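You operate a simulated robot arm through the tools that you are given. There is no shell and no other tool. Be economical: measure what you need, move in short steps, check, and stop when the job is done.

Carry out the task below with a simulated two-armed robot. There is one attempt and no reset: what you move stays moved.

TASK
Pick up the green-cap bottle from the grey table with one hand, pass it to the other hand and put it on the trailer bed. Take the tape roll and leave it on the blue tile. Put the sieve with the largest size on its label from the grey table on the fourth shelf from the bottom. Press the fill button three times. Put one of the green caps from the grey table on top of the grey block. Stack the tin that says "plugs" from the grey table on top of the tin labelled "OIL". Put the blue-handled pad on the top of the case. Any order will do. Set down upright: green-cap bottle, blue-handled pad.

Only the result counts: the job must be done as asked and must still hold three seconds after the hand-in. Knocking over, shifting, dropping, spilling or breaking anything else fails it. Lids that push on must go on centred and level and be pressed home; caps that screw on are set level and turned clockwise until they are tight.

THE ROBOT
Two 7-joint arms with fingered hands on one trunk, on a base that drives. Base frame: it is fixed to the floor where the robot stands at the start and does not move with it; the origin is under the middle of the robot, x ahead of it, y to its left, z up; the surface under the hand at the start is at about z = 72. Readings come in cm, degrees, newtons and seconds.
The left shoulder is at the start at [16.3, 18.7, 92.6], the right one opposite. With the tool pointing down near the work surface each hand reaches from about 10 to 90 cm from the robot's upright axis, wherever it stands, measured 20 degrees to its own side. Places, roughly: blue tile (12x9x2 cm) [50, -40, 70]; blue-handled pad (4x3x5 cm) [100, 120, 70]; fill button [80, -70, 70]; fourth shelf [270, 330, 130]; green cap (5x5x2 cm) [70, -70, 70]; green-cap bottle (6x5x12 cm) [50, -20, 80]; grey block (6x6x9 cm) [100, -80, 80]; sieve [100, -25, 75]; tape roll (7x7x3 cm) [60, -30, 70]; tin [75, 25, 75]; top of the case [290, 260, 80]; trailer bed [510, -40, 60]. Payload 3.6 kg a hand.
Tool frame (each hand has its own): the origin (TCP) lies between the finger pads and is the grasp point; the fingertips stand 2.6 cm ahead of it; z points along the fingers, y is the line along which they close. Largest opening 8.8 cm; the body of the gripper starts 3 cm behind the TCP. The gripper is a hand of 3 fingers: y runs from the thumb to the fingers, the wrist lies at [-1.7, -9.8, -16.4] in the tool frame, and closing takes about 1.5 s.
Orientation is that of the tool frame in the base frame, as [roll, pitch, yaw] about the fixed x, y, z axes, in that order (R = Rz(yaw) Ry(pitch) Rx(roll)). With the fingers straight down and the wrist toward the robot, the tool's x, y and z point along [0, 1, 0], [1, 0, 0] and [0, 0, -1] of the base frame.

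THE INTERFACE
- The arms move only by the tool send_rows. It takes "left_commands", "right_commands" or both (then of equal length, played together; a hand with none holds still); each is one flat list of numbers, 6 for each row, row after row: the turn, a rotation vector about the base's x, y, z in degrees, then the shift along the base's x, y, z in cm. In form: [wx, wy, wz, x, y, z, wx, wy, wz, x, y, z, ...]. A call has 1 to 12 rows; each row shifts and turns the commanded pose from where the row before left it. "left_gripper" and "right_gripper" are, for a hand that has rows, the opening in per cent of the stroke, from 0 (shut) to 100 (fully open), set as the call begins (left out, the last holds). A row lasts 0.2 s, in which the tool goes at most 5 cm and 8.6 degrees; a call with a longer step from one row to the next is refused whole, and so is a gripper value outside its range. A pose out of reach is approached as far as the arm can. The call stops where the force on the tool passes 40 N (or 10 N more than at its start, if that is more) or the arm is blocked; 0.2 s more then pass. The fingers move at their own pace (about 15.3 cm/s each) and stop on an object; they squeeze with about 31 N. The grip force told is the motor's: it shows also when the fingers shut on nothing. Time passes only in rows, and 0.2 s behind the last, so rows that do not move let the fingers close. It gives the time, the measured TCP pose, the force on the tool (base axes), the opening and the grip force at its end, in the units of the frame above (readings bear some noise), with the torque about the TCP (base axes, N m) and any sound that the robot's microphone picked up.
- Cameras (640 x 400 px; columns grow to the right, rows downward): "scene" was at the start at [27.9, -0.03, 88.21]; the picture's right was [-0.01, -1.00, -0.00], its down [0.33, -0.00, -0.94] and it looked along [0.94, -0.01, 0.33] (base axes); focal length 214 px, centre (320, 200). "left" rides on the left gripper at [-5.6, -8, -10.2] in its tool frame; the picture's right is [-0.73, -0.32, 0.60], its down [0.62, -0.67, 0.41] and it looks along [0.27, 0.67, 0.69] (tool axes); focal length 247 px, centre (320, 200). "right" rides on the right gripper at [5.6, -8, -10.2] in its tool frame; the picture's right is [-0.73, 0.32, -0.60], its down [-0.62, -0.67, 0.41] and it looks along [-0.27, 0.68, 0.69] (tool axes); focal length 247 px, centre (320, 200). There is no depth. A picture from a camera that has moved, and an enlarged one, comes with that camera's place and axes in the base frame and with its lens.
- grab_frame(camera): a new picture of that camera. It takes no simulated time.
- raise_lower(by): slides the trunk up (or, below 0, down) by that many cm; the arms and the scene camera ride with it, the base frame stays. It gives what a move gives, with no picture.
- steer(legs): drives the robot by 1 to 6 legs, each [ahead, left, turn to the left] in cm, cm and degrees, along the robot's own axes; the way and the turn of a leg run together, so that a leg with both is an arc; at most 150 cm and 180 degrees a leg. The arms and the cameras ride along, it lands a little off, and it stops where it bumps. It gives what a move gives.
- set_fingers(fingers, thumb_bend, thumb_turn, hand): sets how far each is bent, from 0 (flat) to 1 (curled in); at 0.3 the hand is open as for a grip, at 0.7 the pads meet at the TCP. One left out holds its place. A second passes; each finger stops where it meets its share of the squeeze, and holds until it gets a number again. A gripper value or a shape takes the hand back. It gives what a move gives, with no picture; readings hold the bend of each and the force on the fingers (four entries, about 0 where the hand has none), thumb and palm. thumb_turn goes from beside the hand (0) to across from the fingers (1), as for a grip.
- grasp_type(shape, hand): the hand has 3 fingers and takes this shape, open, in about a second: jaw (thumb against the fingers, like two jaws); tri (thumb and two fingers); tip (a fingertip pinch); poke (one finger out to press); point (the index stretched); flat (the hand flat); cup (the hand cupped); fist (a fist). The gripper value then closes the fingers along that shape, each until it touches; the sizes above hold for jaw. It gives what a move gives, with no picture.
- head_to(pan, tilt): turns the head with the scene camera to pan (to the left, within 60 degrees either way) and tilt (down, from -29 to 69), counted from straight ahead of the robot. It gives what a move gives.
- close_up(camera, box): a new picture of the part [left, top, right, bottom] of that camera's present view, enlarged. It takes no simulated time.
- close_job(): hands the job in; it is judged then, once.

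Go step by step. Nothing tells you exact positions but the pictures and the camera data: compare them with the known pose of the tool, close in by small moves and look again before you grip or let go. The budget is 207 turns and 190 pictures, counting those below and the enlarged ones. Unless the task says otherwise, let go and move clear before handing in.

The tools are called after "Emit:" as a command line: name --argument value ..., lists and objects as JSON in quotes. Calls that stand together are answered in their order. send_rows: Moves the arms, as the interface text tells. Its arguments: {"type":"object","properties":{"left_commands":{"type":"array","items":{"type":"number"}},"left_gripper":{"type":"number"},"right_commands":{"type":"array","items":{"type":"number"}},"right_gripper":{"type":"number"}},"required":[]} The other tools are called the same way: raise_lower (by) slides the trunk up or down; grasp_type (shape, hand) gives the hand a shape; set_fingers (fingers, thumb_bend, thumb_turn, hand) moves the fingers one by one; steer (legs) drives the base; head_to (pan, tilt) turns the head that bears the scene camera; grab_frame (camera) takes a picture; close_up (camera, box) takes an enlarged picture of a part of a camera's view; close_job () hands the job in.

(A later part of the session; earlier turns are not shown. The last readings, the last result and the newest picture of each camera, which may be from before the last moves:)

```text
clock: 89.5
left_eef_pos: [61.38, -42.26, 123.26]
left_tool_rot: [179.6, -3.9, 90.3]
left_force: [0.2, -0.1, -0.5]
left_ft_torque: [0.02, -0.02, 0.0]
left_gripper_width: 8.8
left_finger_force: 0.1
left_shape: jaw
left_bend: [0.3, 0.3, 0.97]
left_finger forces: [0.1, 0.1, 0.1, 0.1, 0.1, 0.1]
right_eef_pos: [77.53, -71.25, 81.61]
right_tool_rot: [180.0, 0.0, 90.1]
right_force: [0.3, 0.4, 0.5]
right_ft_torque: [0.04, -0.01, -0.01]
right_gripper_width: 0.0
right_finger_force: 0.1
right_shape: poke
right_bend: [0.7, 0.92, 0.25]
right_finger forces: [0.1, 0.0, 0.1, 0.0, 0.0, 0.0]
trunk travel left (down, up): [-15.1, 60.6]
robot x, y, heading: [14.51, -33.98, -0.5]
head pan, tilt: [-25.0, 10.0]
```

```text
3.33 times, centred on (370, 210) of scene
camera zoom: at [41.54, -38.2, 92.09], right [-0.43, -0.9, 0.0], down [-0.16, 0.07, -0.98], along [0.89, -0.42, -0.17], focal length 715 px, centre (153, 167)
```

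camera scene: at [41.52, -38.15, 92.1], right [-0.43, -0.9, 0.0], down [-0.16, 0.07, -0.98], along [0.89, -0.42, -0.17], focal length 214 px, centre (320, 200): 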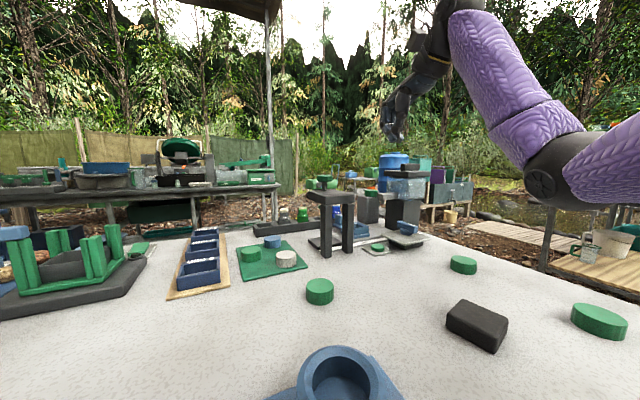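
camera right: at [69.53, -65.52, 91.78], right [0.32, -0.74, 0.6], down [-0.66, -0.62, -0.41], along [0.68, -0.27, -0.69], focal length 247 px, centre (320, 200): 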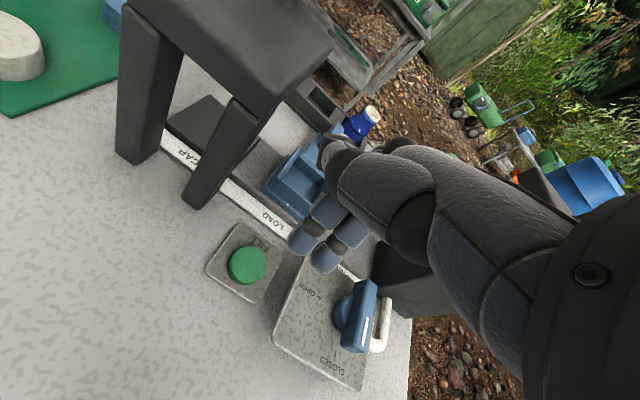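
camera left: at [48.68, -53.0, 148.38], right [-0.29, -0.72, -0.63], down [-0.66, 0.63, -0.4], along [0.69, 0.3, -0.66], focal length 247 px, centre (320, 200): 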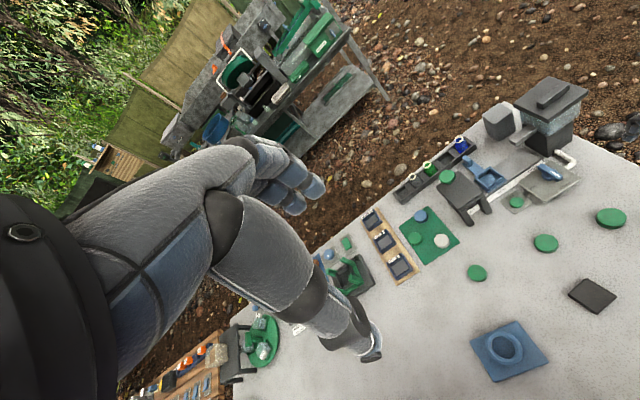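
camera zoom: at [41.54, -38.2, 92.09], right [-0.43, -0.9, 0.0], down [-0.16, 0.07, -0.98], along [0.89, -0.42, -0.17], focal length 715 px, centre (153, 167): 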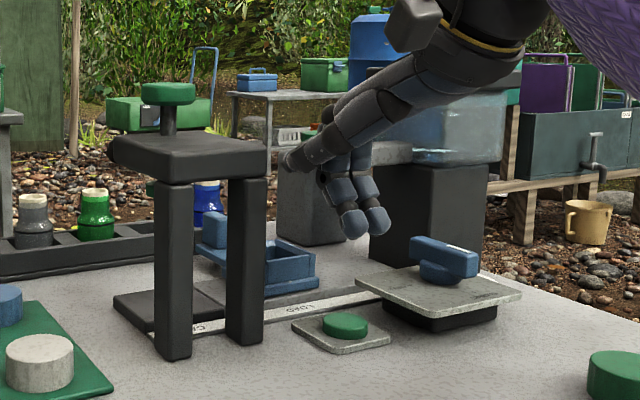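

The thumb sticks out toward the stand in this shape; I use the closed jaw instead, from a bit higher.

Emit:
send_rows --right_commands '[0, 0, 0, 0, -1, 4.5, 0, 0, 0, 0, 0, 3]'

Emit:
grasp_type --hand "right" --shape "jaw"

Emit:
send_rows --right_commands '[0, 0, 0, 0, 0, 0, 0, 0, 0, 0, 0, 0, 0, 0, 0, 0, 0, 0, 0, 0, 0, 0, 0, 0, 0, 0, 0, 0, 0, 0]' --right_gripper 0

Emit:
send_rows --right_commands '[0, 0, 0, 0, 0, -4, 0, 0, 0, 0, 0, -2]'

Emit:
grab_frame --camera "right"

Emit:
close_up --camera "scene" --box '[290, 150, 450, 270]'

```text
clock: 90.1
left_eef_pos: [61.39, -42.26, 123.28]
left_tool_rot: [179.6, -3.9, 90.3]
left_force: [0.2, 0.7, 0.1]
left_ft_torque: [-0.02, -0.03, -0.01]
left_gripper_width: 8.8
left_finger_force: 0.1
left_shape: jaw
left_bend: [0.3, 0.3, 0.97]
left_finger forces: [0.0, 0.0, 0.0, 0.1, 0.0, 0.1]
right_eef_pos: [77.65, -72.32, 88.85]
right_tool_rot: [-180.0, -0.1, 90.2]
right_force: [0.0, -0.2, 0.4]
right_ft_torque: [0.02, 0.03, 0.01]
right_gripper_width: 0.01
right_finger_force: 0.0
right_shape: poke
right_bend: [0.7, 0.92, 0.25]
right_finger forces: [0.0, 0.0, 0.1, 0.0, 0.0, 0.0]
trunk travel left (down, up): [-15.1, 60.6]
robot x, y, heading: [14.17, -33.81, -0.5]
head pan, tilt: [-25.0, 10.0]
```

```text
clock: 91.0
left_eef_pos: [61.4, -42.28, 123.3]
left_tool_rot: [179.5, -3.9, 90.3]
left_force: [-0.5, 0.4, 0.4]
left_ft_torque: [0.03, 0.0, -0.02]
left_gripper_width: 8.81
left_finger_force: 0.1
left_shape: jaw
left_bend: [0.3, 0.3, 0.97]
left_finger forces: [0.0, 0.0, 0.1, 0.1, 0.0, 0.0]
right_eef_pos: [77.49, -72.26, 89.01]
right_tool_rot: [180.0, -0.1, 90.1]
right_force: [0.8, -0.3, -0.3]
right_ft_torque: [-0.04, -0.02, 0.02]
right_gripper_width: 8.8
right_finger_force: 0.0
right_shape: jaw
right_bend: [0.3, 0.3, 0.97]
right_finger forces: [0.0, 0.0, 0.0, 0.0, 0.0, 0.0]
trunk travel left (down, up): [-15.1, 60.6]
robot x, y, heading: [14.51, -34.48, -0.3]
head pan, tilt: [-25.0, 10.0]
```

```text
clock: 92.2
left_eef_pos: [61.4, -42.17, 123.42]
left_tool_rot: [179.7, -3.9, 90.4]
left_force: [-0.8, -0.4, -1.1]
left_ft_torque: [-0.01, 0.01, -0.01]
left_gripper_width: 8.81
left_finger_force: 0.0
left_shape: jaw
left_bend: [0.3, 0.3, 0.97]
left_finger forces: [0.1, 0.0, 0.0, 0.1, 0.0, 0.0]
right_eef_pos: [77.48, -72.43, 88.87]
right_tool_rot: [180.0, -0.1, 90.2]
right_force: [0.0, 0.6, 0.3]
right_ft_torque: [0.01, 0.02, 0.0]
right_gripper_width: 0.0
right_finger_force: 31.4
right_shape: jaw
right_bend: [0.7, 0.46, 1.0]
right_finger forces: [0.1, 0.1, 0.0, 0.0, 0.0, 0.0]
trunk travel left (down, up): [-15.1, 60.6]
robot x, y, heading: [14.4, -34.04, -0.4]
head pan, tilt: [-25.0, 10.0]
```

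```text
clock: 92.8
left_eef_pos: [61.37, -42.14, 123.19]
left_tool_rot: [179.6, -3.9, 90.4]
left_force: [0.2, 0.4, -0.5]
left_ft_torque: [-0.02, -0.02, -0.03]
left_gripper_width: 8.79
left_finger_force: 0.0
left_shape: jaw
left_bend: [0.3, 0.3, 0.97]
left_finger forces: [0.0, 0.0, 0.0, 0.1, 0.1, 0.1]
right_eef_pos: [77.57, -72.21, 82.97]
right_tool_rot: [-179.9, -0.2, 90.2]
right_force: [0.4, 0.4, 0.8]
right_ft_torque: [-0.02, 0.01, 0.01]
right_gripper_width: 0.0
right_finger_force: 30.9
right_shape: jaw
right_bend: [0.7, 0.46, 1.0]
right_finger forces: [0.0, 0.0, 0.1, 0.1, 0.0, 0.1]
trunk travel left (down, up): [-15.1, 60.6]
robot x, y, heading: [14.87, -34.14, -0.2]
head pan, tilt: [-25.0, 10.0]
```

```text
111 pictures are left
camera right: at [69.44, -66.54, 93.18], right [0.32, -0.74, 0.6], down [-0.66, -0.62, -0.41], along [0.68, -0.27, -0.69], focal length 247 px, centre (320, 200)
```

right: 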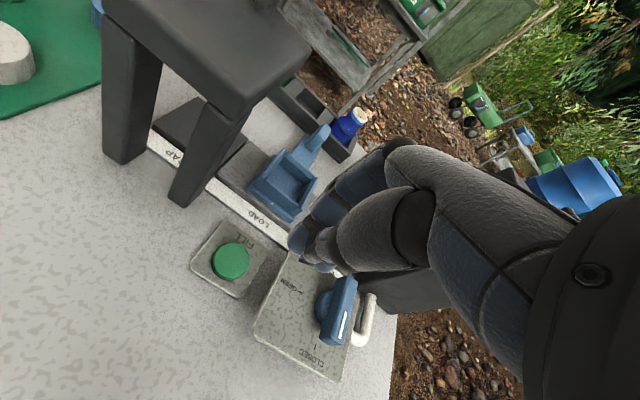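

```text
3.33 times, centred on (370, 210) of scene
camera zoom: at [41.53, -38.19, 92.09], right [-0.43, -0.9, 0.0], down [-0.16, 0.07, -0.98], along [0.89, -0.42, -0.17], focal length 715 px, centre (153, 167)
```

zoom: 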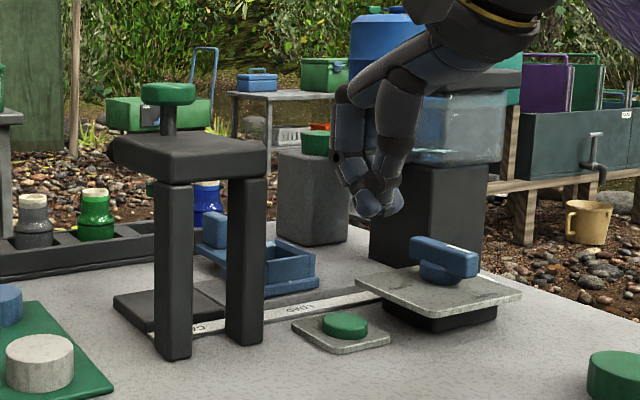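

Emit:
send_rows --right_commands '[0, 0, 0, -0.2, 1, -3, 0, 0, 0, -0.2, 1, -3, 0, 0, 0, 0, 0, 0]'

Emit:
grab_frame --camera "right"

Emit:
close_up --camera "scene" --box '[290, 150, 450, 270]'

```text
clock: 93.6
left_eef_pos: [61.4, -42.19, 123.3]
left_tool_rot: [179.6, -3.9, 90.4]
left_force: [0.2, -0.9, 0.3]
left_ft_torque: [0.03, -0.01, 0.0]
left_gripper_width: 8.81
left_finger_force: 0.2
left_shape: jaw
left_bend: [0.3, 0.3, 0.97]
left_finger forces: [0.0, 0.0, 0.1, 0.0, 0.1, 0.0]
right_eef_pos: [77.06, -70.21, 76.82]
right_tool_rot: [-179.9, -0.2, 90.1]
right_force: [0.0, 0.1, -0.4]
right_ft_torque: [0.01, -0.03, 0.0]
right_gripper_width: 0.0
right_finger_force: 31.0
right_shape: jaw
right_bend: [0.7, 0.46, 1.0]
right_finger forces: [0.0, 0.0, 0.0, 0.0, 0.0, 0.0]
trunk travel left (down, up): [-15.1, 60.6]
robot x, y, heading: [14.3, -33.98, -0.2]
head pan, tilt: [-25.0, 10.0]
```

```text
109 pictures are left
camera right: at [69.04, -64.49, 87.03], right [0.32, -0.74, 0.6], down [-0.66, -0.62, -0.41], along [0.68, -0.27, -0.69], focal length 247 px, centre (320, 200)
```

right: 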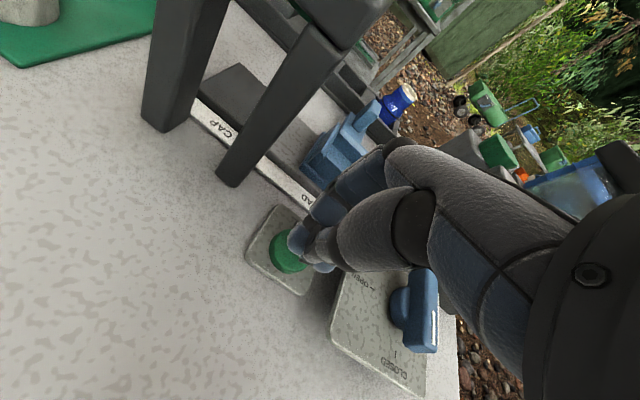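

```text
3.33 times, centred on (370, 210) of scene
camera zoom: at [41.52, -38.19, 92.1], right [-0.43, -0.9, 0.0], down [-0.16, 0.07, -0.98], along [0.89, -0.42, -0.17], focal length 715 px, centre (153, 167)
```

zoom: 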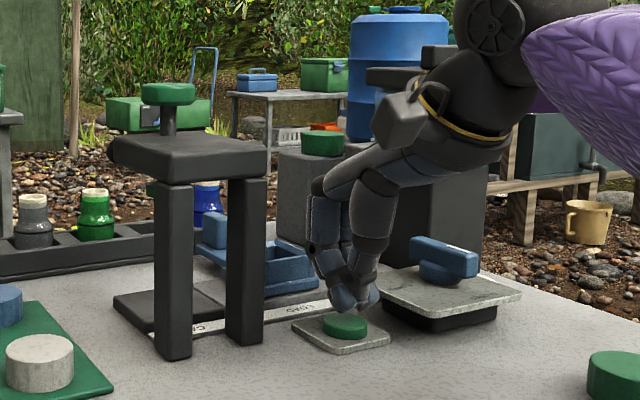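

Tip is right above the button. First press.

Emit:
send_rows --right_commands '[0, 0, 0, 0, 0.2, -0.9, 0, 0, 0, 0, 0, -0.4, 0, 0, 0, 0, 0, -0.3, 0, 0, 0, 0, 0, -0.3]'

Emit:
close_up --camera "scene" --box '[330, 190, 400, 260]'

```text
clock: 94.6
left_eef_pos: [61.19, -42.16, 123.39]
left_tool_rot: [179.5, -3.7, 90.2]
left_force: [-0.5, 0.0, -0.3]
left_ft_torque: [0.03, -0.02, -0.01]
left_gripper_width: 8.81
left_finger_force: 0.0
left_shape: jaw
left_bend: [0.3, 0.3, 0.97]
left_finger forces: [0.1, 0.1, 0.1, 0.0, 0.1, 0.1]
right_eef_pos: [77.34, -69.95, 75.32]
right_tool_rot: [179.3, -0.1, 90.0]
right_force: [4.2, -1.1, 16.2]
right_ft_torque: [-0.06, -0.11, 0.01]
right_gripper_width: 0.0
right_finger_force: 31.1
right_shape: jaw
right_bend: [0.7, 0.46, 1.0]
right_finger forces: [0.0, 0.0, 0.1, 0.0, 0.1, 0.0]
trunk travel left (down, up): [-15.1, 60.6]
robot x, y, heading: [14.23, -34.03, -0.7]
head pan, tilt: [-25.0, 10.0]
heard: click
```

```text
5.71 times, centred on (365, 225) of scene
camera zoom: at [41.45, -38.14, 92.15], right [-0.43, -0.9, 0.0], down [-0.16, 0.07, -0.98], along [0.89, -0.42, -0.17], focal length 1226 px, centre (63, 57)
```

zoom: 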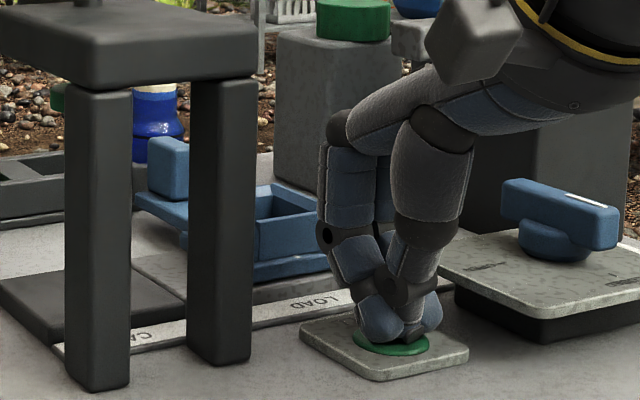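

One click. Release and press a second and third time.

Emit:
send_rows --right_commands '[0, 0, 0, 0, 0, 1.5, 0, 0, 0, 0, 0, 1, 0, 0, 0, 0, 0, 0, 0, 0, 0, 0, 0, 0]'

Emit:
send_rows --right_commands '[0, 0, 0, 0, 0, -1.5, 0, 0, 0, 0, 0, -0.5, 0, 0, 0, 0, 0, -0.3, 0, 0, 0, 0, 0, -0.3]'

Emit:
send_rows --right_commands '[0, 0, 0, 0, 0, 1.5, 0, 0, 0, 0, 0, 1, 0, 0, 0, 0, 0, 0, 0, 0, 0, 0, 0, 0]'

```text
clock: 95.6
left_eef_pos: [61.3, -42.29, 123.29]
left_tool_rot: [179.5, -3.8, 90.3]
left_force: [-0.8, 0.1, 0.9]
left_ft_torque: [0.01, 0.0, -0.02]
left_gripper_width: 8.8
left_finger_force: 0.0
left_shape: jaw
left_bend: [0.3, 0.3, 0.97]
left_finger forces: [0.0, 0.0, 0.1, 0.1, 0.0, 0.0]
right_eef_pos: [77.09, -70.07, 77.32]
right_tool_rot: [-180.0, -0.2, 90.1]
right_force: [-0.2, 0.1, 0.5]
right_ft_torque: [0.01, -0.01, 0.03]
right_gripper_width: 0.0
right_finger_force: 31.2
right_shape: jaw
right_bend: [0.7, 0.46, 1.0]
right_finger forces: [0.1, 0.0, 0.0, 0.1, 0.0, 0.0]
trunk travel left (down, up): [-15.1, 60.6]
robot x, y, heading: [14.55, -34.43, -0.4]
head pan, tilt: [-25.0, 10.0]
```

```text
clock: 96.6
left_eef_pos: [61.12, -42.22, 123.45]
left_tool_rot: [179.6, -3.7, 90.4]
left_force: [0.4, -0.2, -0.8]
left_ft_torque: [-0.01, -0.01, 0.0]
left_gripper_width: 8.77
left_finger_force: 0.0
left_shape: jaw
left_bend: [0.3, 0.3, 0.97]
left_finger forces: [0.0, 0.0, 0.0, 0.0, 0.0, 0.0]
right_eef_pos: [77.27, -70.0, 75.32]
right_tool_rot: [179.6, 0.0, 90.0]
right_force: [0.7, -1.5, 17.2]
right_ft_torque: [-0.07, -0.02, 0.03]
right_gripper_width: 0.01
right_finger_force: 31.2
right_shape: jaw
right_bend: [0.7, 0.46, 1.0]
right_finger forces: [0.0, 0.0, 0.1, 0.0, 0.1, 0.0]
trunk travel left (down, up): [-15.1, 60.6]
robot x, y, heading: [14.44, -33.72, -0.5]
head pan, tilt: [-25.0, 10.0]
heard: click
```

```text
clock: 97.6
left_eef_pos: [61.44, -42.19, 123.23]
left_tool_rot: [179.6, -3.9, 90.3]
left_force: [0.4, 0.0, -0.4]
left_ft_torque: [0.02, 0.02, 0.0]
left_gripper_width: 8.8
left_finger_force: 0.0
left_shape: jaw
left_bend: [0.3, 0.3, 0.97]
left_finger forces: [0.1, 0.0, 0.0, 0.0, 0.0, 0.1]
right_eef_pos: [77.09, -69.95, 77.32]
right_tool_rot: [-179.9, -0.1, 90.1]
right_force: [0.5, -0.1, -0.1]
right_ft_torque: [0.02, 0.02, -0.06]
right_gripper_width: 0.0
right_finger_force: 31.1
right_shape: jaw
right_bend: [0.7, 0.46, 1.0]
right_finger forces: [0.1, 0.0, 0.0, 0.0, 0.0, 0.0]
trunk travel left (down, up): [-15.1, 60.6]
robot x, y, heading: [14.44, -34.59, -0.6]
head pan, tilt: [-25.0, 10.0]
```

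Second click heard. Third press, then rise well clear.

Emit:
send_rows --right_commands '[0, 0, 0, 0, 0, -1.5, 0, 0, 0, 0, 0, -0.5, 0, 0, 0, 0, 0, -0.3, 0, 0, 0, 0, 0, -0.3]'

Emit:
send_rows --right_commands '[0, 0, 0, 0, 0, 1.5, 0, 0, 0, 0, -0.5, 3, 0, 0, 0, -1, -0.5, 4, 0, 0, 0, -1, 0, 4.5, 0, 0, 0, -1, 0, 4.5, 0, 0, 0, -1, 0, 4.5]'

Emit:
grab_frame --camera "right"

```text
clock: 98.6
left_eef_pos: [61.06, -42.03, 123.39]
left_tool_rot: [179.5, -3.8, 90.3]
left_force: [-0.9, 0.2, 0.1]
left_ft_torque: [0.02, -0.02, 0.0]
left_gripper_width: 8.8
left_finger_force: 0.1
left_shape: jaw
left_bend: [0.3, 0.3, 0.97]
left_finger forces: [0.1, 0.0, 0.1, 0.1, 0.0, 0.0]
right_eef_pos: [77.18, -70.14, 75.18]
right_tool_rot: [179.2, 0.0, 90.0]
right_force: [1.0, -2.1, 26.2]
right_ft_torque: [-0.04, 0.01, 0.01]
right_gripper_width: 0.0
right_finger_force: 30.9
right_shape: jaw
right_bend: [0.7, 0.46, 1.0]
right_finger forces: [0.1, 0.0, 0.0, 0.0, 0.0, 0.0]
trunk travel left (down, up): [-15.1, 60.6]
robot x, y, heading: [14.33, -34.09, -0.2]
head pan, tilt: [-25.0, 10.0]
heard: click
```

```text
clock: 100.0
left_eef_pos: [61.29, -42.17, 123.28]
left_tool_rot: [179.5, -3.8, 90.3]
left_force: [0.1, -0.5, 0.3]
left_ft_torque: [0.0, 0.03, -0.01]
left_gripper_width: 8.79
left_finger_force: 0.0
left_shape: jaw
left_bend: [0.3, 0.3, 0.97]
left_finger forces: [0.0, 0.0, 0.0, 0.1, 0.0, 0.1]
right_eef_pos: [73.14, -70.72, 96.9]
right_tool_rot: [-180.0, -0.1, 90.1]
right_force: [-0.6, -0.6, -0.1]
right_ft_torque: [-0.01, 0.0, -0.04]
right_gripper_width: 0.02
right_finger_force: 30.3
right_shape: jaw
right_bend: [0.7, 0.46, 1.0]
right_finger forces: [0.0, 0.1, 0.0, 0.1, 0.0, 0.1]
trunk travel left (down, up): [-15.1, 60.6]
robot x, y, heading: [14.55, -34.16, -0.5]
head pan, tilt: [-25.0, 10.0]
```

```text
106 pictures are left
camera right: at [65.02, -65.11, 107.16], right [0.32, -0.73, 0.6], down [-0.67, -0.62, -0.41], along [0.67, -0.27, -0.69], focal length 247 px, centre (320, 200)
```

right: 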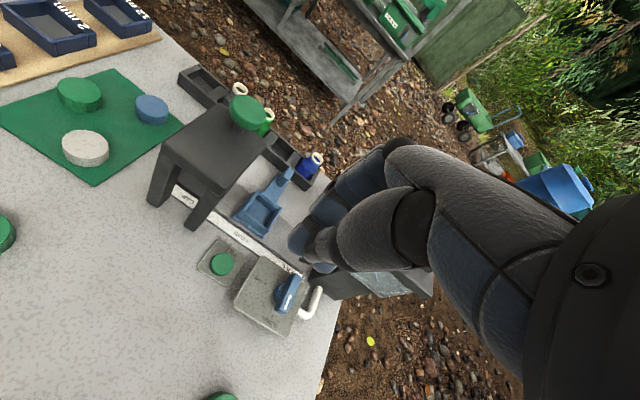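

Three clicks heard, so the fill button is done. Next the tins: PLUGS ≈[49.6,30.4], OIL ≈[64.8,40.2], tops ≈77.9. I drive left and back.

Emit:
steer --legs '[[0, 20, 0], [-12, 0, 0], [0, 28, 0]]'

Emit:
head_to --pan 25 --tilt 40

Emit:
grab_frame --camera "scene"

Emit:
grab_frame --camera "left"

```text
clock: 104.0
left_eef_pos: [49.26, 6.16, 123.21]
left_tool_rot: [179.5, -3.8, 90.9]
left_force: [-0.1, -0.3, 0.2]
left_ft_torque: [0.02, -0.03, -0.04]
left_gripper_width: 8.81
left_finger_force: 0.0
left_shape: jaw
left_bend: [0.3, 0.3, 0.97]
left_finger forces: [0.0, 0.0, 0.0, 0.0, 0.1, 0.0]
right_eef_pos: [61.21, -22.39, 96.82]
right_tool_rot: [-179.9, 0.0, 90.5]
right_force: [-0.3, -0.6, 0.0]
right_ft_torque: [-0.04, 0.05, 0.06]
right_gripper_width: 0.0
right_finger_force: 31.3
right_shape: jaw
right_bend: [0.7, 0.46, 1.0]
right_finger forces: [0.0, 0.0, 0.0, 0.0, 0.0, 0.0]
trunk travel left (down, up): [-15.1, 60.6]
robot x, y, heading: [2.16, 14.03, 0.1]
head pan, tilt: [-25.0, 10.0]
```

```text
clock: 105.2
left_eef_pos: [49.29, 5.99, 123.27]
left_tool_rot: [179.6, -3.9, 90.9]
left_force: [0.0, -0.3, -0.4]
left_ft_torque: [0.02, 0.03, 0.0]
left_gripper_width: 8.79
left_finger_force: 0.0
left_shape: jaw
left_bend: [0.3, 0.3, 0.97]
left_finger forces: [0.0, 0.1, 0.0, 0.0, 0.0, 0.1]
right_eef_pos: [61.22, -22.37, 96.97]
right_tool_rot: [-180.0, -0.1, 90.5]
right_force: [-0.7, -0.1, -0.5]
right_ft_torque: [-0.02, 0.02, -0.02]
right_gripper_width: 0.0
right_finger_force: 30.9
right_shape: jaw
right_bend: [0.7, 0.46, 1.0]
right_finger forces: [0.0, 0.1, 0.0, 0.0, 0.0, 0.1]
trunk travel left (down, up): [-15.1, 60.6]
robot x, y, heading: [2.13, 13.7, -0.2]
head pan, tilt: [25.0, 40.0]
```

```text
105 pictures are left
camera scene: at [28.69, 17.47, 87.33], right [0.42, -0.91, 0.0], down [-0.58, -0.27, -0.77], along [0.69, 0.32, -0.64], focal length 214 px, centre (320, 200)
```

scene: 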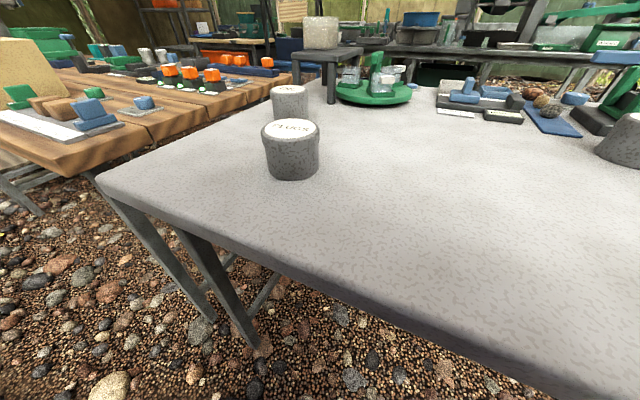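

```text
104 pictures are left
camera left: at [41.25, -0.46, 133.08], right [-0.3, -0.7, -0.65], down [-0.67, 0.64, -0.37], along [0.68, 0.32, -0.66], focal length 247 px, centre (320, 200)
```

left: 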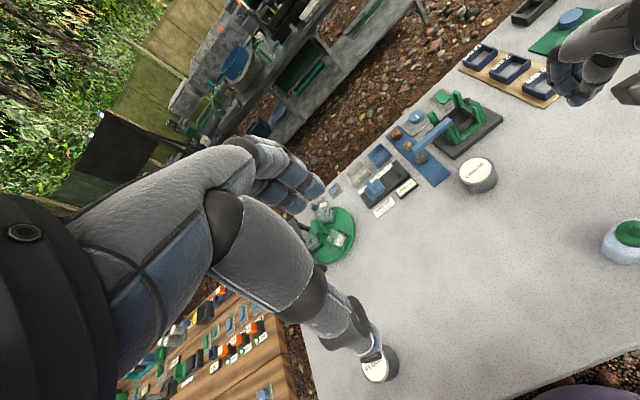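

Emit:
send_rows --left_commands '[-3.8, 0.5, -0.9, 0, 2.75, -3.9, 0, 0, 0, 0, 2.75, -3.9, 0, 0, 0, 0, 2.75, -3.9, 0, 0, 0, 0, 2.75, -3.9, 0, 0, 0, 0, 2.75, -3.9, 0, 0, 0, 0, 2.75, -3.9, 0, 0, 0, 0, 2.75, -3.9, 0, 0, 0, 0.1, 2.75, -3.9, 0, 0, 0, 0.1, 2.7, -3.9]' --left_gripper 100

Emit:
grab_frame --camera "left"

```text
clock: 107.2
left_eef_pos: [49.58, 30.84, 87.98]
left_tool_rot: [-180.0, 0.0, 89.8]
left_force: [0.2, -0.5, 0.2]
left_ft_torque: [-0.01, -0.03, -0.02]
left_gripper_width: 8.79
left_finger_force: 0.0
left_shape: jaw
left_bend: [0.3, 0.3, 0.97]
left_finger forces: [0.1, 0.1, 0.1, 0.0, 0.0, 0.1]
right_eef_pos: [61.32, -22.35, 96.94]
right_tool_rot: [180.0, -0.1, 90.6]
right_force: [0.4, 0.2, 0.1]
right_ft_torque: [0.0, 0.02, 0.01]
right_gripper_width: 0.0
right_finger_force: 31.1
right_shape: jaw
right_bend: [0.7, 0.46, 1.0]
right_finger forces: [0.1, 0.0, 0.0, 0.2, 0.1, 0.2]
trunk travel left (down, up): [-15.1, 60.6]
robot x, y, heading: [2.06, 13.89, 0.3]
head pan, tilt: [25.0, 40.0]
```

```text
103 pictures are left
camera left: at [41.44, 25.15, 98.25], right [-0.32, -0.73, -0.6], down [-0.66, 0.63, -0.41], along [0.68, 0.27, -0.69], focal length 247 px, centre (320, 200)
```

left: 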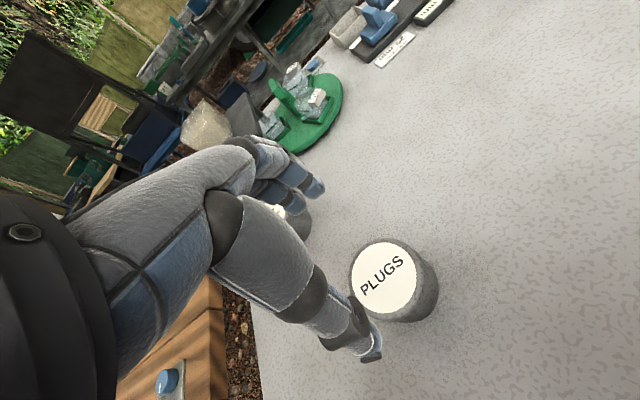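

Emit:
send_rows --left_commands '[0, 0, 0, -0.3, 0.2, -4, 0, 0, 0, 0, 0, -4, 0, 0, 0, 0, 0, -3.8, 0, 0, 0, 0, 0, 0]'

Emit:
grab_frame --camera "left"

```text
clock: 108.2
left_eef_pos: [49.17, 30.98, 76.2]
left_tool_rot: [-179.9, -0.2, 89.8]
left_force: [-1.3, 0.6, 0.3]
left_ft_torque: [0.0, 0.0, -0.02]
left_gripper_width: 8.79
left_finger_force: 0.1
left_shape: jaw
left_bend: [0.3, 0.3, 0.97]
left_finger forces: [0.1, 0.0, 0.1, 0.0, 0.1, 0.0]
right_eef_pos: [61.3, -22.46, 96.85]
right_tool_rot: [-180.0, -0.2, 90.5]
right_force: [-0.2, 0.2, -0.3]
right_ft_torque: [-0.01, 0.03, -0.04]
right_gripper_width: 0.0
right_finger_force: 30.5
right_shape: jaw
right_bend: [0.7, 0.46, 1.0]
right_finger forces: [0.1, 0.0, 0.0, 0.1, 0.1, 0.1]
trunk travel left (down, up): [-15.1, 60.6]
robot x, y, heading: [2.46, 13.56, 0.3]
head pan, tilt: [25.0, 40.0]
```

```text
102 pictures are left
camera left: at [41.18, 25.22, 86.53], right [-0.32, -0.73, -0.6], down [-0.66, 0.63, -0.41], along [0.67, 0.27, -0.69], focal length 247 px, centre (320, 200)
```

left: 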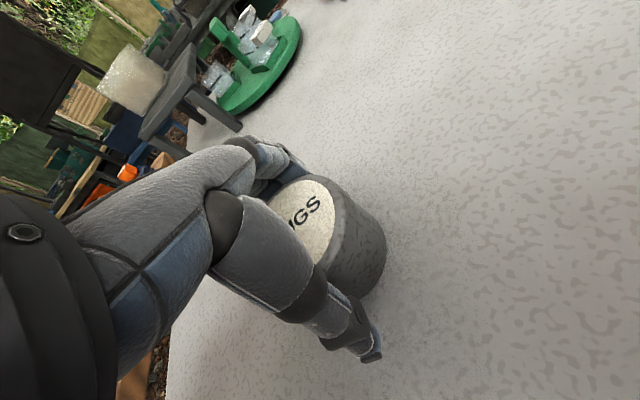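

Emit:
send_rows --left_commands '[0, 0, 0, 0, 0, 0, 0, 0, 0, 0, 0, 0, 0, 0, 0, 0, 0, 0, 0, 0, 0, 0, 0, 0, 0, 0, 0, 0, 0, 0, 0, 0, 0, 0, 0, 0, 0, 0, 0, 0, 0, 0]' --left_gripper 0

Emit:
send_rows --left_commands '[0, 0, 0, 0, 0, 2, 0, 0, 0, 0, 0, 4, 0, 0, 0, 0, 0, 4.5, 0, 0, 0, 0, 0, 0]'

Emit:
grab_frame --camera "left"

Emit:
grab_frame --camera "scene"

```text
clock: 109.8
left_eef_pos: [49.24, 30.9, 76.2]
left_tool_rot: [-179.8, 0.0, 89.9]
left_force: [0.0, 0.8, 0.8]
left_ft_torque: [0.02, 0.01, -0.01]
left_gripper_width: 5.96
left_finger_force: 30.6
left_shape: jaw
left_bend: [0.35, 0.6, 0.99]
left_finger forces: [8.4, 21.7, 0.0, 0.0, 29.9, 0.0]
right_eef_pos: [61.31, -22.49, 96.79]
right_tool_rot: [-180.0, -0.1, 90.6]
right_force: [0.6, 0.5, 0.4]
right_ft_torque: [0.01, 0.01, 0.0]
right_gripper_width: 0.0
right_finger_force: 31.1
right_shape: jaw
right_bend: [0.7, 0.46, 1.0]
right_finger forces: [0.0, 0.0, 0.1, 0.0, 0.0, 0.1]
trunk travel left (down, up): [-15.1, 60.6]
robot x, y, heading: [2.68, 13.74, -0.0]
head pan, tilt: [25.0, 40.0]
```

```text
clock: 110.8
left_eef_pos: [49.18, 31.12, 86.83]
left_tool_rot: [-179.8, -0.1, 89.9]
left_force: [-0.3, -0.3, -1.3]
left_ft_torque: [0.01, 0.01, -0.01]
left_gripper_width: 5.99
left_finger_force: 30.6
left_shape: jaw
left_bend: [0.35, 0.6, 0.99]
left_finger forces: [8.8, 21.6, 0.0, 0.0, 29.8, 0.0]
right_eef_pos: [61.3, -22.38, 96.76]
right_tool_rot: [-179.9, -0.1, 90.5]
right_force: [0.6, 0.4, 0.5]
right_ft_torque: [-0.02, -0.03, -0.01]
right_gripper_width: 0.02
right_finger_force: 30.7
right_shape: jaw
right_bend: [0.7, 0.46, 1.0]
right_finger forces: [0.0, 0.1, 0.0, 0.0, 0.1, 0.1]
trunk travel left (down, up): [-15.1, 60.6]
robot x, y, heading: [2.39, 13.9, 0.1]
head pan, tilt: [25.0, 40.0]
```

```text
101 pictures are left
camera left: at [41.14, 25.41, 97.12], right [-0.32, -0.73, -0.6], down [-0.66, 0.63, -0.41], along [0.67, 0.27, -0.69], focal length 247 px, centre (320, 200)
```

left: 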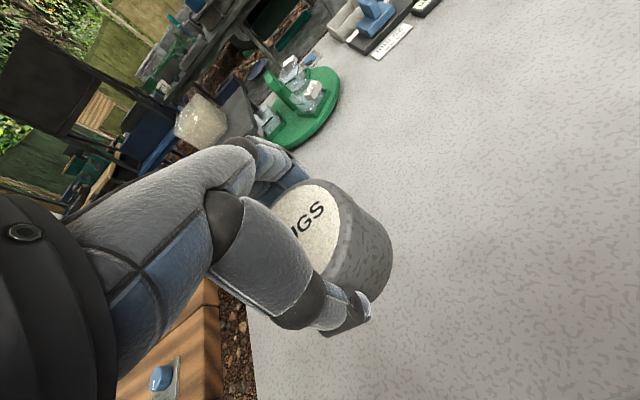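

```text
100 pictures are left
camera scene: at [28.7, 17.48, 87.31], right [0.42, -0.91, 0.0], down [-0.58, -0.27, -0.77], along [0.69, 0.32, -0.64], focal length 214 px, centre (320, 200)
```

scene: 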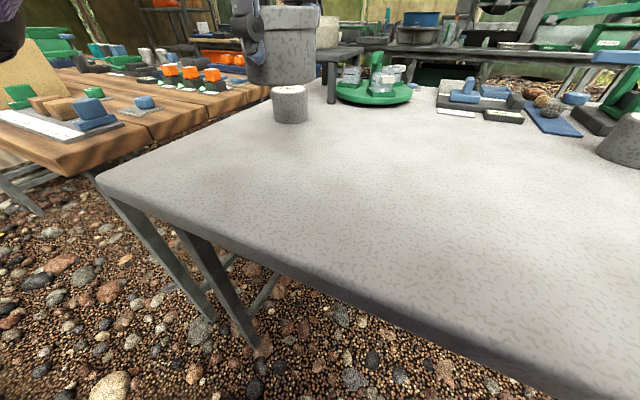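

Tin held. Move it over the OIL tin at ≈[64.5,40].

Emit:
send_rows --left_commands '[0, 0, 0, 3.06, 1.78, 0.5, 0, 0, 0, 3.06, 1.78, 0.5, 0, 0, 0, 3.06, 1.78, 0, 0, 0, 0, 3.06, 1.78, 0, 0, 0, 0, 3.06, 1.78, 0, 0, 0, 0, 0, 0, 0]'

Emit:
grab_frame --camera "left"

Emit:
close_up --camera "scene" --box '[220, 0, 380, 160]'

```text
clock: 112.2
left_eef_pos: [64.46, 40.02, 87.84]
left_tool_rot: [-179.9, 0.0, 89.9]
left_force: [-0.1, -0.4, -2.0]
left_ft_torque: [0.01, 0.05, -0.02]
left_gripper_width: 5.97
left_finger_force: 31.0
left_shape: jaw
left_bend: [0.35, 0.6, 0.99]
left_finger forces: [8.9, 21.5, 0.0, 0.1, 29.6, 0.0]
right_eef_pos: [61.23, -22.53, 96.86]
right_tool_rot: [180.0, -0.2, 90.5]
right_force: [0.2, 1.1, -0.6]
right_ft_torque: [0.02, 0.01, -0.01]
right_gripper_width: 0.01
right_finger_force: 31.3
right_shape: jaw
right_bend: [0.7, 0.46, 1.0]
right_finger forces: [0.1, 0.0, 0.0, 0.1, 0.0, 0.0]
trunk travel left (down, up): [-15.1, 60.6]
robot x, y, heading: [2.25, 13.58, 0.3]
head pan, tilt: [25.0, 40.0]
```

```text
99 pictures are left
camera left: at [56.42, 34.23, 98.09], right [-0.32, -0.73, -0.6], down [-0.66, 0.63, -0.41], along [0.67, 0.27, -0.69], focal length 247 px, centre (320, 200)
```

left: 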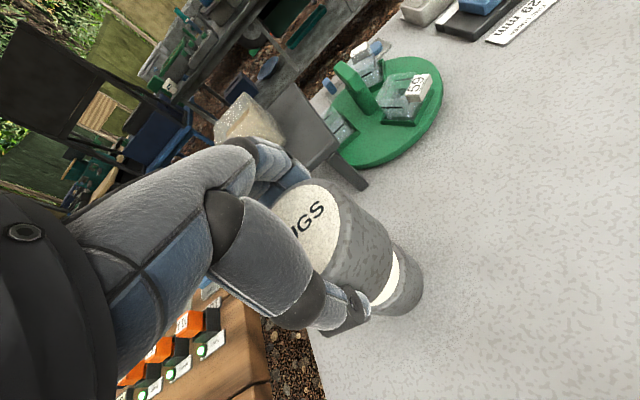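

```text
2.50 times, centred on (300, 80) of scene
camera zoom: at [28.69, 17.49, 87.32], right [0.42, -0.91, 0.0], down [-0.58, -0.27, -0.77], along [0.69, 0.32, -0.64], focal length 536 px, centre (370, 500)
```

zoom: 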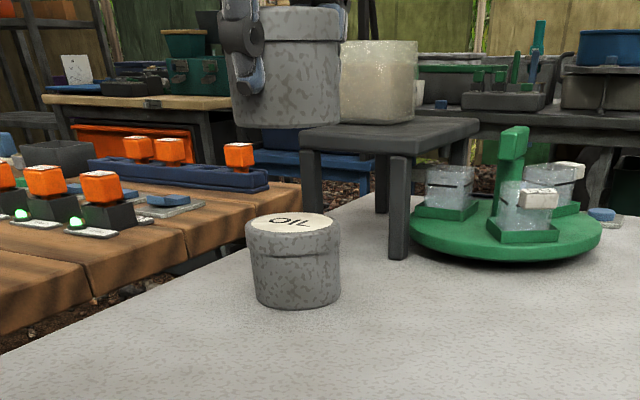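

Aligned well in both views. Lower to contact.

Emit:
send_rows --left_commands '[0, 0, 0, 0, -0.1, -2, 0, 0, 0, 0, 0, -1.5, 0, 0, 0, 0, 0, -0.4, 0, 0, 0, 0, 0, 0]'

Emit:
close_up --camera "scene" --box '[220, 0, 380, 160]'

```text
clock: 113.2
left_eef_pos: [64.51, 39.88, 83.95]
left_tool_rot: [-179.8, 0.1, 89.8]
left_force: [-1.2, 0.0, -2.3]
left_ft_torque: [0.01, -0.04, 0.0]
left_gripper_width: 5.94
left_finger_force: 31.3
left_shape: jaw
left_bend: [0.35, 0.6, 0.99]
left_finger forces: [8.8, 21.4, 0.0, 0.0, 29.7, 0.1]
right_eef_pos: [61.27, -22.38, 96.86]
right_tool_rot: [-180.0, -0.1, 90.5]
right_force: [1.1, 0.0, -0.2]
right_ft_torque: [0.0, 0.05, -0.02]
right_gripper_width: 0.0
right_finger_force: 30.8
right_shape: jaw
right_bend: [0.7, 0.46, 1.0]
right_finger forces: [0.0, 0.1, 0.0, 0.1, 0.0, 0.0]
trunk travel left (down, up): [-15.1, 60.6]
robot x, y, heading: [2.29, 14.05, 0.2]
head pan, tilt: [25.0, 40.0]
```

```text
2.50 times, centred on (300, 80) of scene
camera zoom: at [28.69, 17.48, 87.32], right [0.42, -0.91, 0.0], down [-0.58, -0.27, -0.77], along [0.69, 0.32, -0.64], focal length 536 px, centre (370, 500)
```

zoom: 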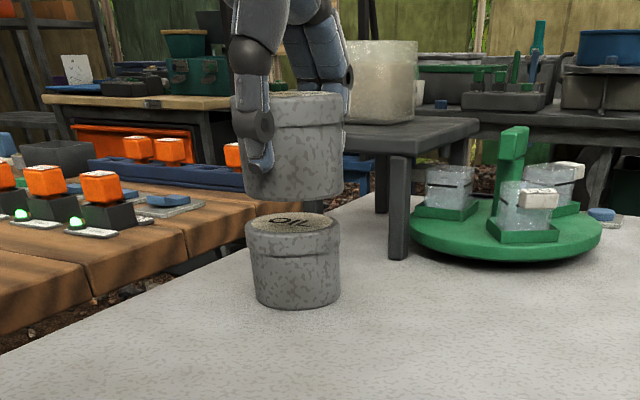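

Emit:
send_rows --left_commands '[0, 0, 0, 0, 0, -0.5, 0, 0, 0, 0, 0, -0.4, 0, 0, 0, 0, 0, -0.2, 0, 0, 0, 0, 0, 0]'

Emit:
close_up --camera "scene" --box '[220, 0, 380, 160]'

```text
clock: 114.2
left_eef_pos: [64.49, 39.76, 82.87]
left_tool_rot: [-179.8, 0.0, 89.9]
left_force: [1.0, -0.4, -1.4]
left_ft_torque: [0.0, -0.01, -0.01]
left_gripper_width: 5.97
left_finger_force: 30.5
left_shape: jaw
left_bend: [0.35, 0.6, 0.99]
left_finger forces: [8.9, 21.4, 0.0, 0.1, 29.8, 0.1]
right_eef_pos: [61.24, -22.44, 96.98]
right_tool_rot: [-180.0, -0.2, 90.5]
right_force: [0.4, -0.6, -0.3]
right_ft_torque: [0.02, 0.0, 0.03]
right_gripper_width: 0.0
right_finger_force: 30.9
right_shape: jaw
right_bend: [0.7, 0.46, 1.0]
right_finger forces: [0.0, 0.0, 0.0, 0.1, 0.0, 0.0]
trunk travel left (down, up): [-15.1, 60.6]
robot x, y, heading: [2.51, 13.97, 0.4]
head pan, tilt: [25.0, 40.0]
```

```text
2.50 times, centred on (300, 80) of scene
camera zoom: at [28.69, 17.48, 87.32], right [0.42, -0.91, 0.0], down [-0.58, -0.27, -0.77], along [0.69, 0.32, -0.64], focal length 536 px, centre (370, 500)
```

zoom: 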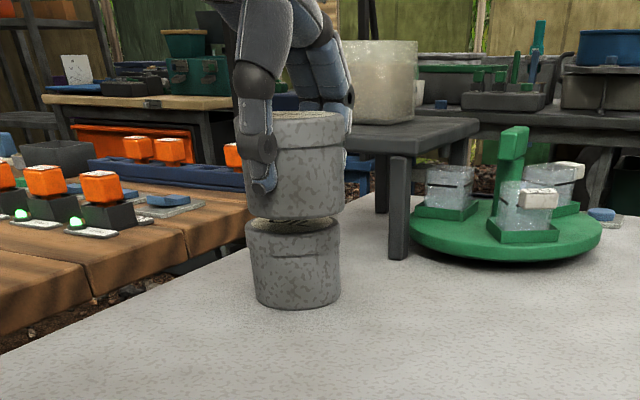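

Emit:
send_rows --left_commands '[0, 0, 0, 0, 0.1, -0.3, 0, 0, 0, 0, 0, -0.25, 0, 0, 0, 0, 0, -0.2, 0, 0, 0, 0, 0, 0]'

Emit:
close_up --camera "scene" --box '[220, 0, 380, 160]'

```text
clock: 115.2
left_eef_pos: [64.43, 39.94, 82.3]
left_tool_rot: [-179.9, 0.0, 90.0]
left_force: [-0.1, 0.1, -2.5]
left_ft_torque: [0.04, 0.0, -0.04]
left_gripper_width: 5.95
left_finger_force: 30.9
left_shape: jaw
left_bend: [0.35, 0.6, 0.99]
left_finger forces: [8.9, 21.4, 0.1, 0.0, 29.7, 0.0]
right_eef_pos: [61.24, -22.43, 96.9]
right_tool_rot: [180.0, -0.2, 90.5]
right_force: [-0.4, -0.2, 0.0]
right_ft_torque: [0.02, -0.03, -0.01]
right_gripper_width: 0.0
right_finger_force: 30.7
right_shape: jaw
right_bend: [0.7, 0.46, 1.0]
right_finger forces: [0.1, 0.0, 0.1, 0.0, 0.0, 0.1]
trunk travel left (down, up): [-15.1, 60.6]
robot x, y, heading: [2.33, 13.54, 0.2]
head pan, tilt: [25.0, 40.0]
```

```text
2.50 times, centred on (300, 80) of scene
camera zoom: at [28.69, 17.48, 87.32], right [0.42, -0.91, 0.0], down [-0.58, -0.27, -0.77], along [0.69, 0.32, -0.64], focal length 536 px, centre (370, 500)
```

zoom: 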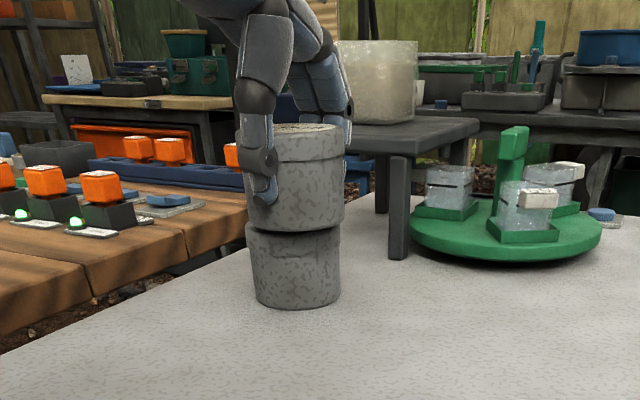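

Emit:
send_rows --left_commands '[0, 0, 0, 0, 0, -0.2, 0, 0, 0, 0, 0, -0.2, 0, 0, 0, 0, 0, 0]'

```text
clock: 116.0
left_eef_pos: [64.51, 39.84, 81.87]
left_tool_rot: [-179.9, -0.1, 89.9]
left_force: [-0.6, -0.4, -1.7]
left_ft_torque: [0.0, 0.04, 0.02]
left_gripper_width: 5.93
left_finger_force: 30.3
left_shape: jaw
left_bend: [0.35, 0.6, 0.99]
left_finger forces: [9.0, 21.4, 0.1, 0.1, 29.6, 0.0]
right_eef_pos: [61.26, -22.49, 96.87]
right_tool_rot: [-180.0, -0.1, 90.4]
right_force: [-0.4, -0.5, 0.1]
right_ft_torque: [0.01, 0.0, -0.01]
right_gripper_width: 0.0
right_finger_force: 30.9
right_shape: jaw
right_bend: [0.7, 0.46, 1.0]
right_finger forces: [0.1, 0.0, 0.1, 0.1, 0.0, 0.1]
trunk travel left (down, up): [-15.1, 60.6]
robot x, y, heading: [2.6, 14.33, 0.1]
head pan, tilt: [25.0, 40.0]
```

Emit:
send_rows --left_commands '[0, 0, 0, 0, 0, -0.2, 0, 0, 0, 0, 0, -0.2, 0, 0, 0, 0, 0, 0]'

Emit:
close_up --camera "scene" --box '[240, 40, 340, 140]'

```text
clock: 116.8
left_eef_pos: [64.41, 39.81, 81.65]
left_tool_rot: [179.9, 0.0, 89.9]
left_force: [0.4, 1.1, 8.0]
left_ft_torque: [0.07, 0.03, -0.01]
left_gripper_width: 5.94
left_finger_force: 30.9
left_shape: jaw
left_bend: [0.35, 0.6, 0.99]
left_finger forces: [8.9, 22.3, 0.0, 0.0, 30.3, 0.0]
right_eef_pos: [61.29, -22.5, 96.93]
right_tool_rot: [-180.0, -0.1, 90.5]
right_force: [-0.1, -0.8, 0.6]
right_ft_torque: [0.0, -0.01, -0.01]
right_gripper_width: 0.01
right_finger_force: 30.9
right_shape: jaw
right_bend: [0.7, 0.46, 1.0]
right_finger forces: [0.0, 0.1, 0.0, 0.0, 0.0, 0.1]
trunk travel left (down, up): [-15.1, 60.6]
robot x, y, heading: [2.13, 13.97, -0.3]
head pan, tilt: [25.0, 40.0]
```

```text
4.00 times, centred on (290, 90) of scene
camera zoom: at [28.63, 17.46, 87.35], right [0.42, -0.91, 0.0], down [-0.58, -0.27, -0.77], along [0.69, 0.32, -0.64], focal length 858 px, centre (440, 640)
```

zoom: 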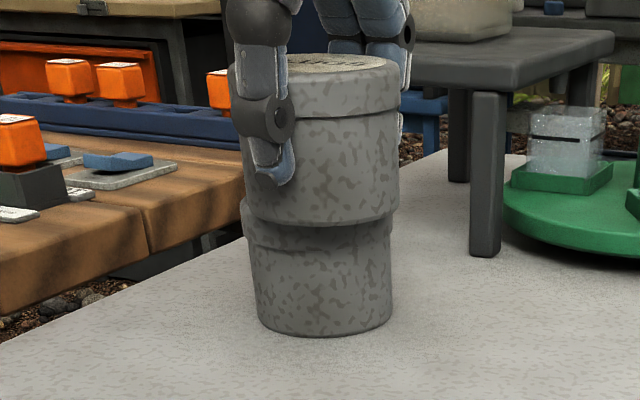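

In contact but ≈0.8 cm toward the robot. I lift slightly, shift, and set down again.

Emit:
send_rows --left_commands '[0, 0, 0, 0, 0, 0.7, 0, 0, 0, 0.7, 0.4, 0, 0, 0, 0, 0, 0, -0.4, 0, 0, 0, 0, 0, -0.2, 0, 0, 0, 0, 0, -0.15, 0, 0, 0, 0, 0, 0]'

Emit:
close_up --camera "scene" --box '[240, 40, 340, 140]'

```text
clock: 118.2
left_eef_pos: [65.22, 40.17, 81.57]
left_tool_rot: [179.8, 0.0, 89.9]
left_force: [-0.6, 0.8, 13.9]
left_ft_torque: [0.06, 0.11, -0.01]
left_gripper_width: 5.92
left_finger_force: 31.1
left_shape: jaw
left_bend: [0.35, 0.6, 0.99]
left_finger forces: [9.1, 22.1, 0.0, 0.1, 31.7, 0.0]
right_eef_pos: [61.18, -22.44, 96.94]
right_tool_rot: [179.9, -0.1, 90.4]
right_force: [-0.5, -0.1, -0.4]
right_ft_torque: [0.0, -0.01, 0.01]
right_gripper_width: 0.0
right_finger_force: 31.0
right_shape: jaw
right_bend: [0.7, 0.46, 1.0]
right_finger forces: [0.1, 0.1, 0.0, 0.0, 0.0, 0.0]
trunk travel left (down, up): [-15.1, 60.6]
robot x, y, heading: [1.96, 13.86, 0.1]
head pan, tilt: [25.0, 40.0]
```

```text
4.00 times, centred on (290, 90) of scene
camera zoom: at [28.59, 17.45, 87.38], right [0.42, -0.91, 0.0], down [-0.58, -0.27, -0.77], along [0.69, 0.33, -0.64], focal length 858 px, centre (440, 640)
```

zoom: 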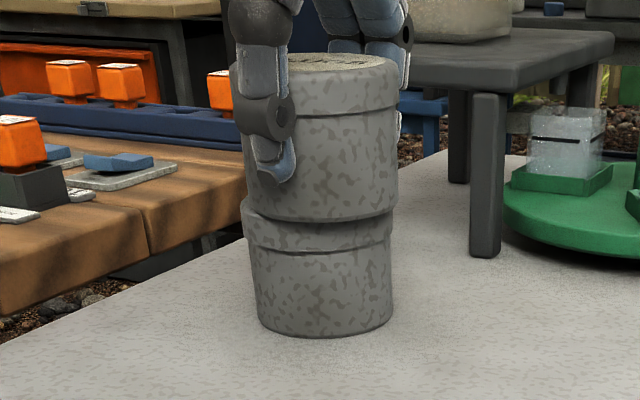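

Centred. Release and rise.

Emit:
send_rows --left_commands '[0, 0, 0, 0, 0, 0.1, 0, 0, 0, 0, 0, 0, 0, 0, 0, 0, 0, 0, 0, 0, 0, 0, 0, 0, 0, 0, 0, 0, 0, 0]' --left_gripper 100

Emit:
send_rows --left_commands '[0, 0, 0, 0, 0, 3, 0, 0, 0, 0, 0, 4, 0, 0, 0, 0, 0, 4.5, 0, 0, 0, 0, 0, 4.5]'

Emit:
grab_frame --camera "scene"

```text
clock: 119.4
left_eef_pos: [65.13, 40.23, 81.35]
left_tool_rot: [-179.9, 0.0, 89.9]
left_force: [-0.7, 0.5, -0.1]
left_ft_torque: [0.02, 0.0, 0.01]
left_gripper_width: 8.78
left_finger_force: 0.0
left_shape: jaw
left_bend: [0.3, 0.3, 0.98]
left_finger forces: [0.0, 0.0, 0.1, 0.0, 0.0, 0.0]
right_eef_pos: [61.29, -22.44, 96.84]
right_tool_rot: [180.0, -0.1, 90.5]
right_force: [0.4, 0.2, -0.1]
right_ft_torque: [-0.04, 0.02, 0.02]
right_gripper_width: 0.01
right_finger_force: 30.4
right_shape: jaw
right_bend: [0.7, 0.46, 1.0]
right_finger forces: [0.0, 0.0, 0.1, 0.0, 0.1, 0.1]
trunk travel left (down, up): [-15.1, 60.6]
robot x, y, heading: [2.27, 13.81, 0.1]
head pan, tilt: [25.0, 40.0]
```

```text
clock: 120.4
left_eef_pos: [65.05, 40.35, 97.5]
left_tool_rot: [-179.8, -0.1, 89.8]
left_force: [-0.7, 0.1, 0.1]
left_ft_torque: [0.0, 0.0, -0.03]
left_gripper_width: 8.78
left_finger_force: 0.0
left_shape: jaw
left_bend: [0.3, 0.3, 0.98]
left_finger forces: [0.0, 0.0, 0.1, 0.0, 0.0, 0.0]
right_eef_pos: [61.12, -22.55, 96.8]
right_tool_rot: [-180.0, -0.1, 90.5]
right_force: [0.8, 0.0, -0.3]
right_ft_torque: [0.0, 0.02, 0.0]
right_gripper_width: 0.0
right_finger_force: 30.6
right_shape: jaw
right_bend: [0.7, 0.46, 1.0]
right_finger forces: [0.0, 0.1, 0.1, 0.0, 0.1, 0.0]
trunk travel left (down, up): [-15.1, 60.6]
robot x, y, heading: [2.04, 13.73, -0.1]
head pan, tilt: [25.0, 40.0]
```

```text
92 pictures are left
camera scene: at [28.66, 17.47, 87.33], right [0.42, -0.91, 0.0], down [-0.58, -0.27, -0.77], along [0.69, 0.32, -0.64], focal length 214 px, centre (320, 200)
```

scene: 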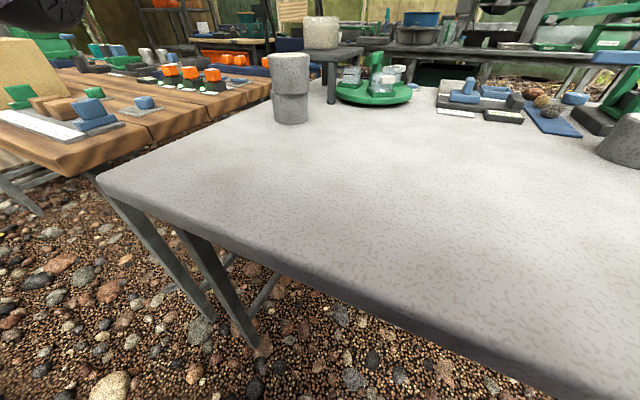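

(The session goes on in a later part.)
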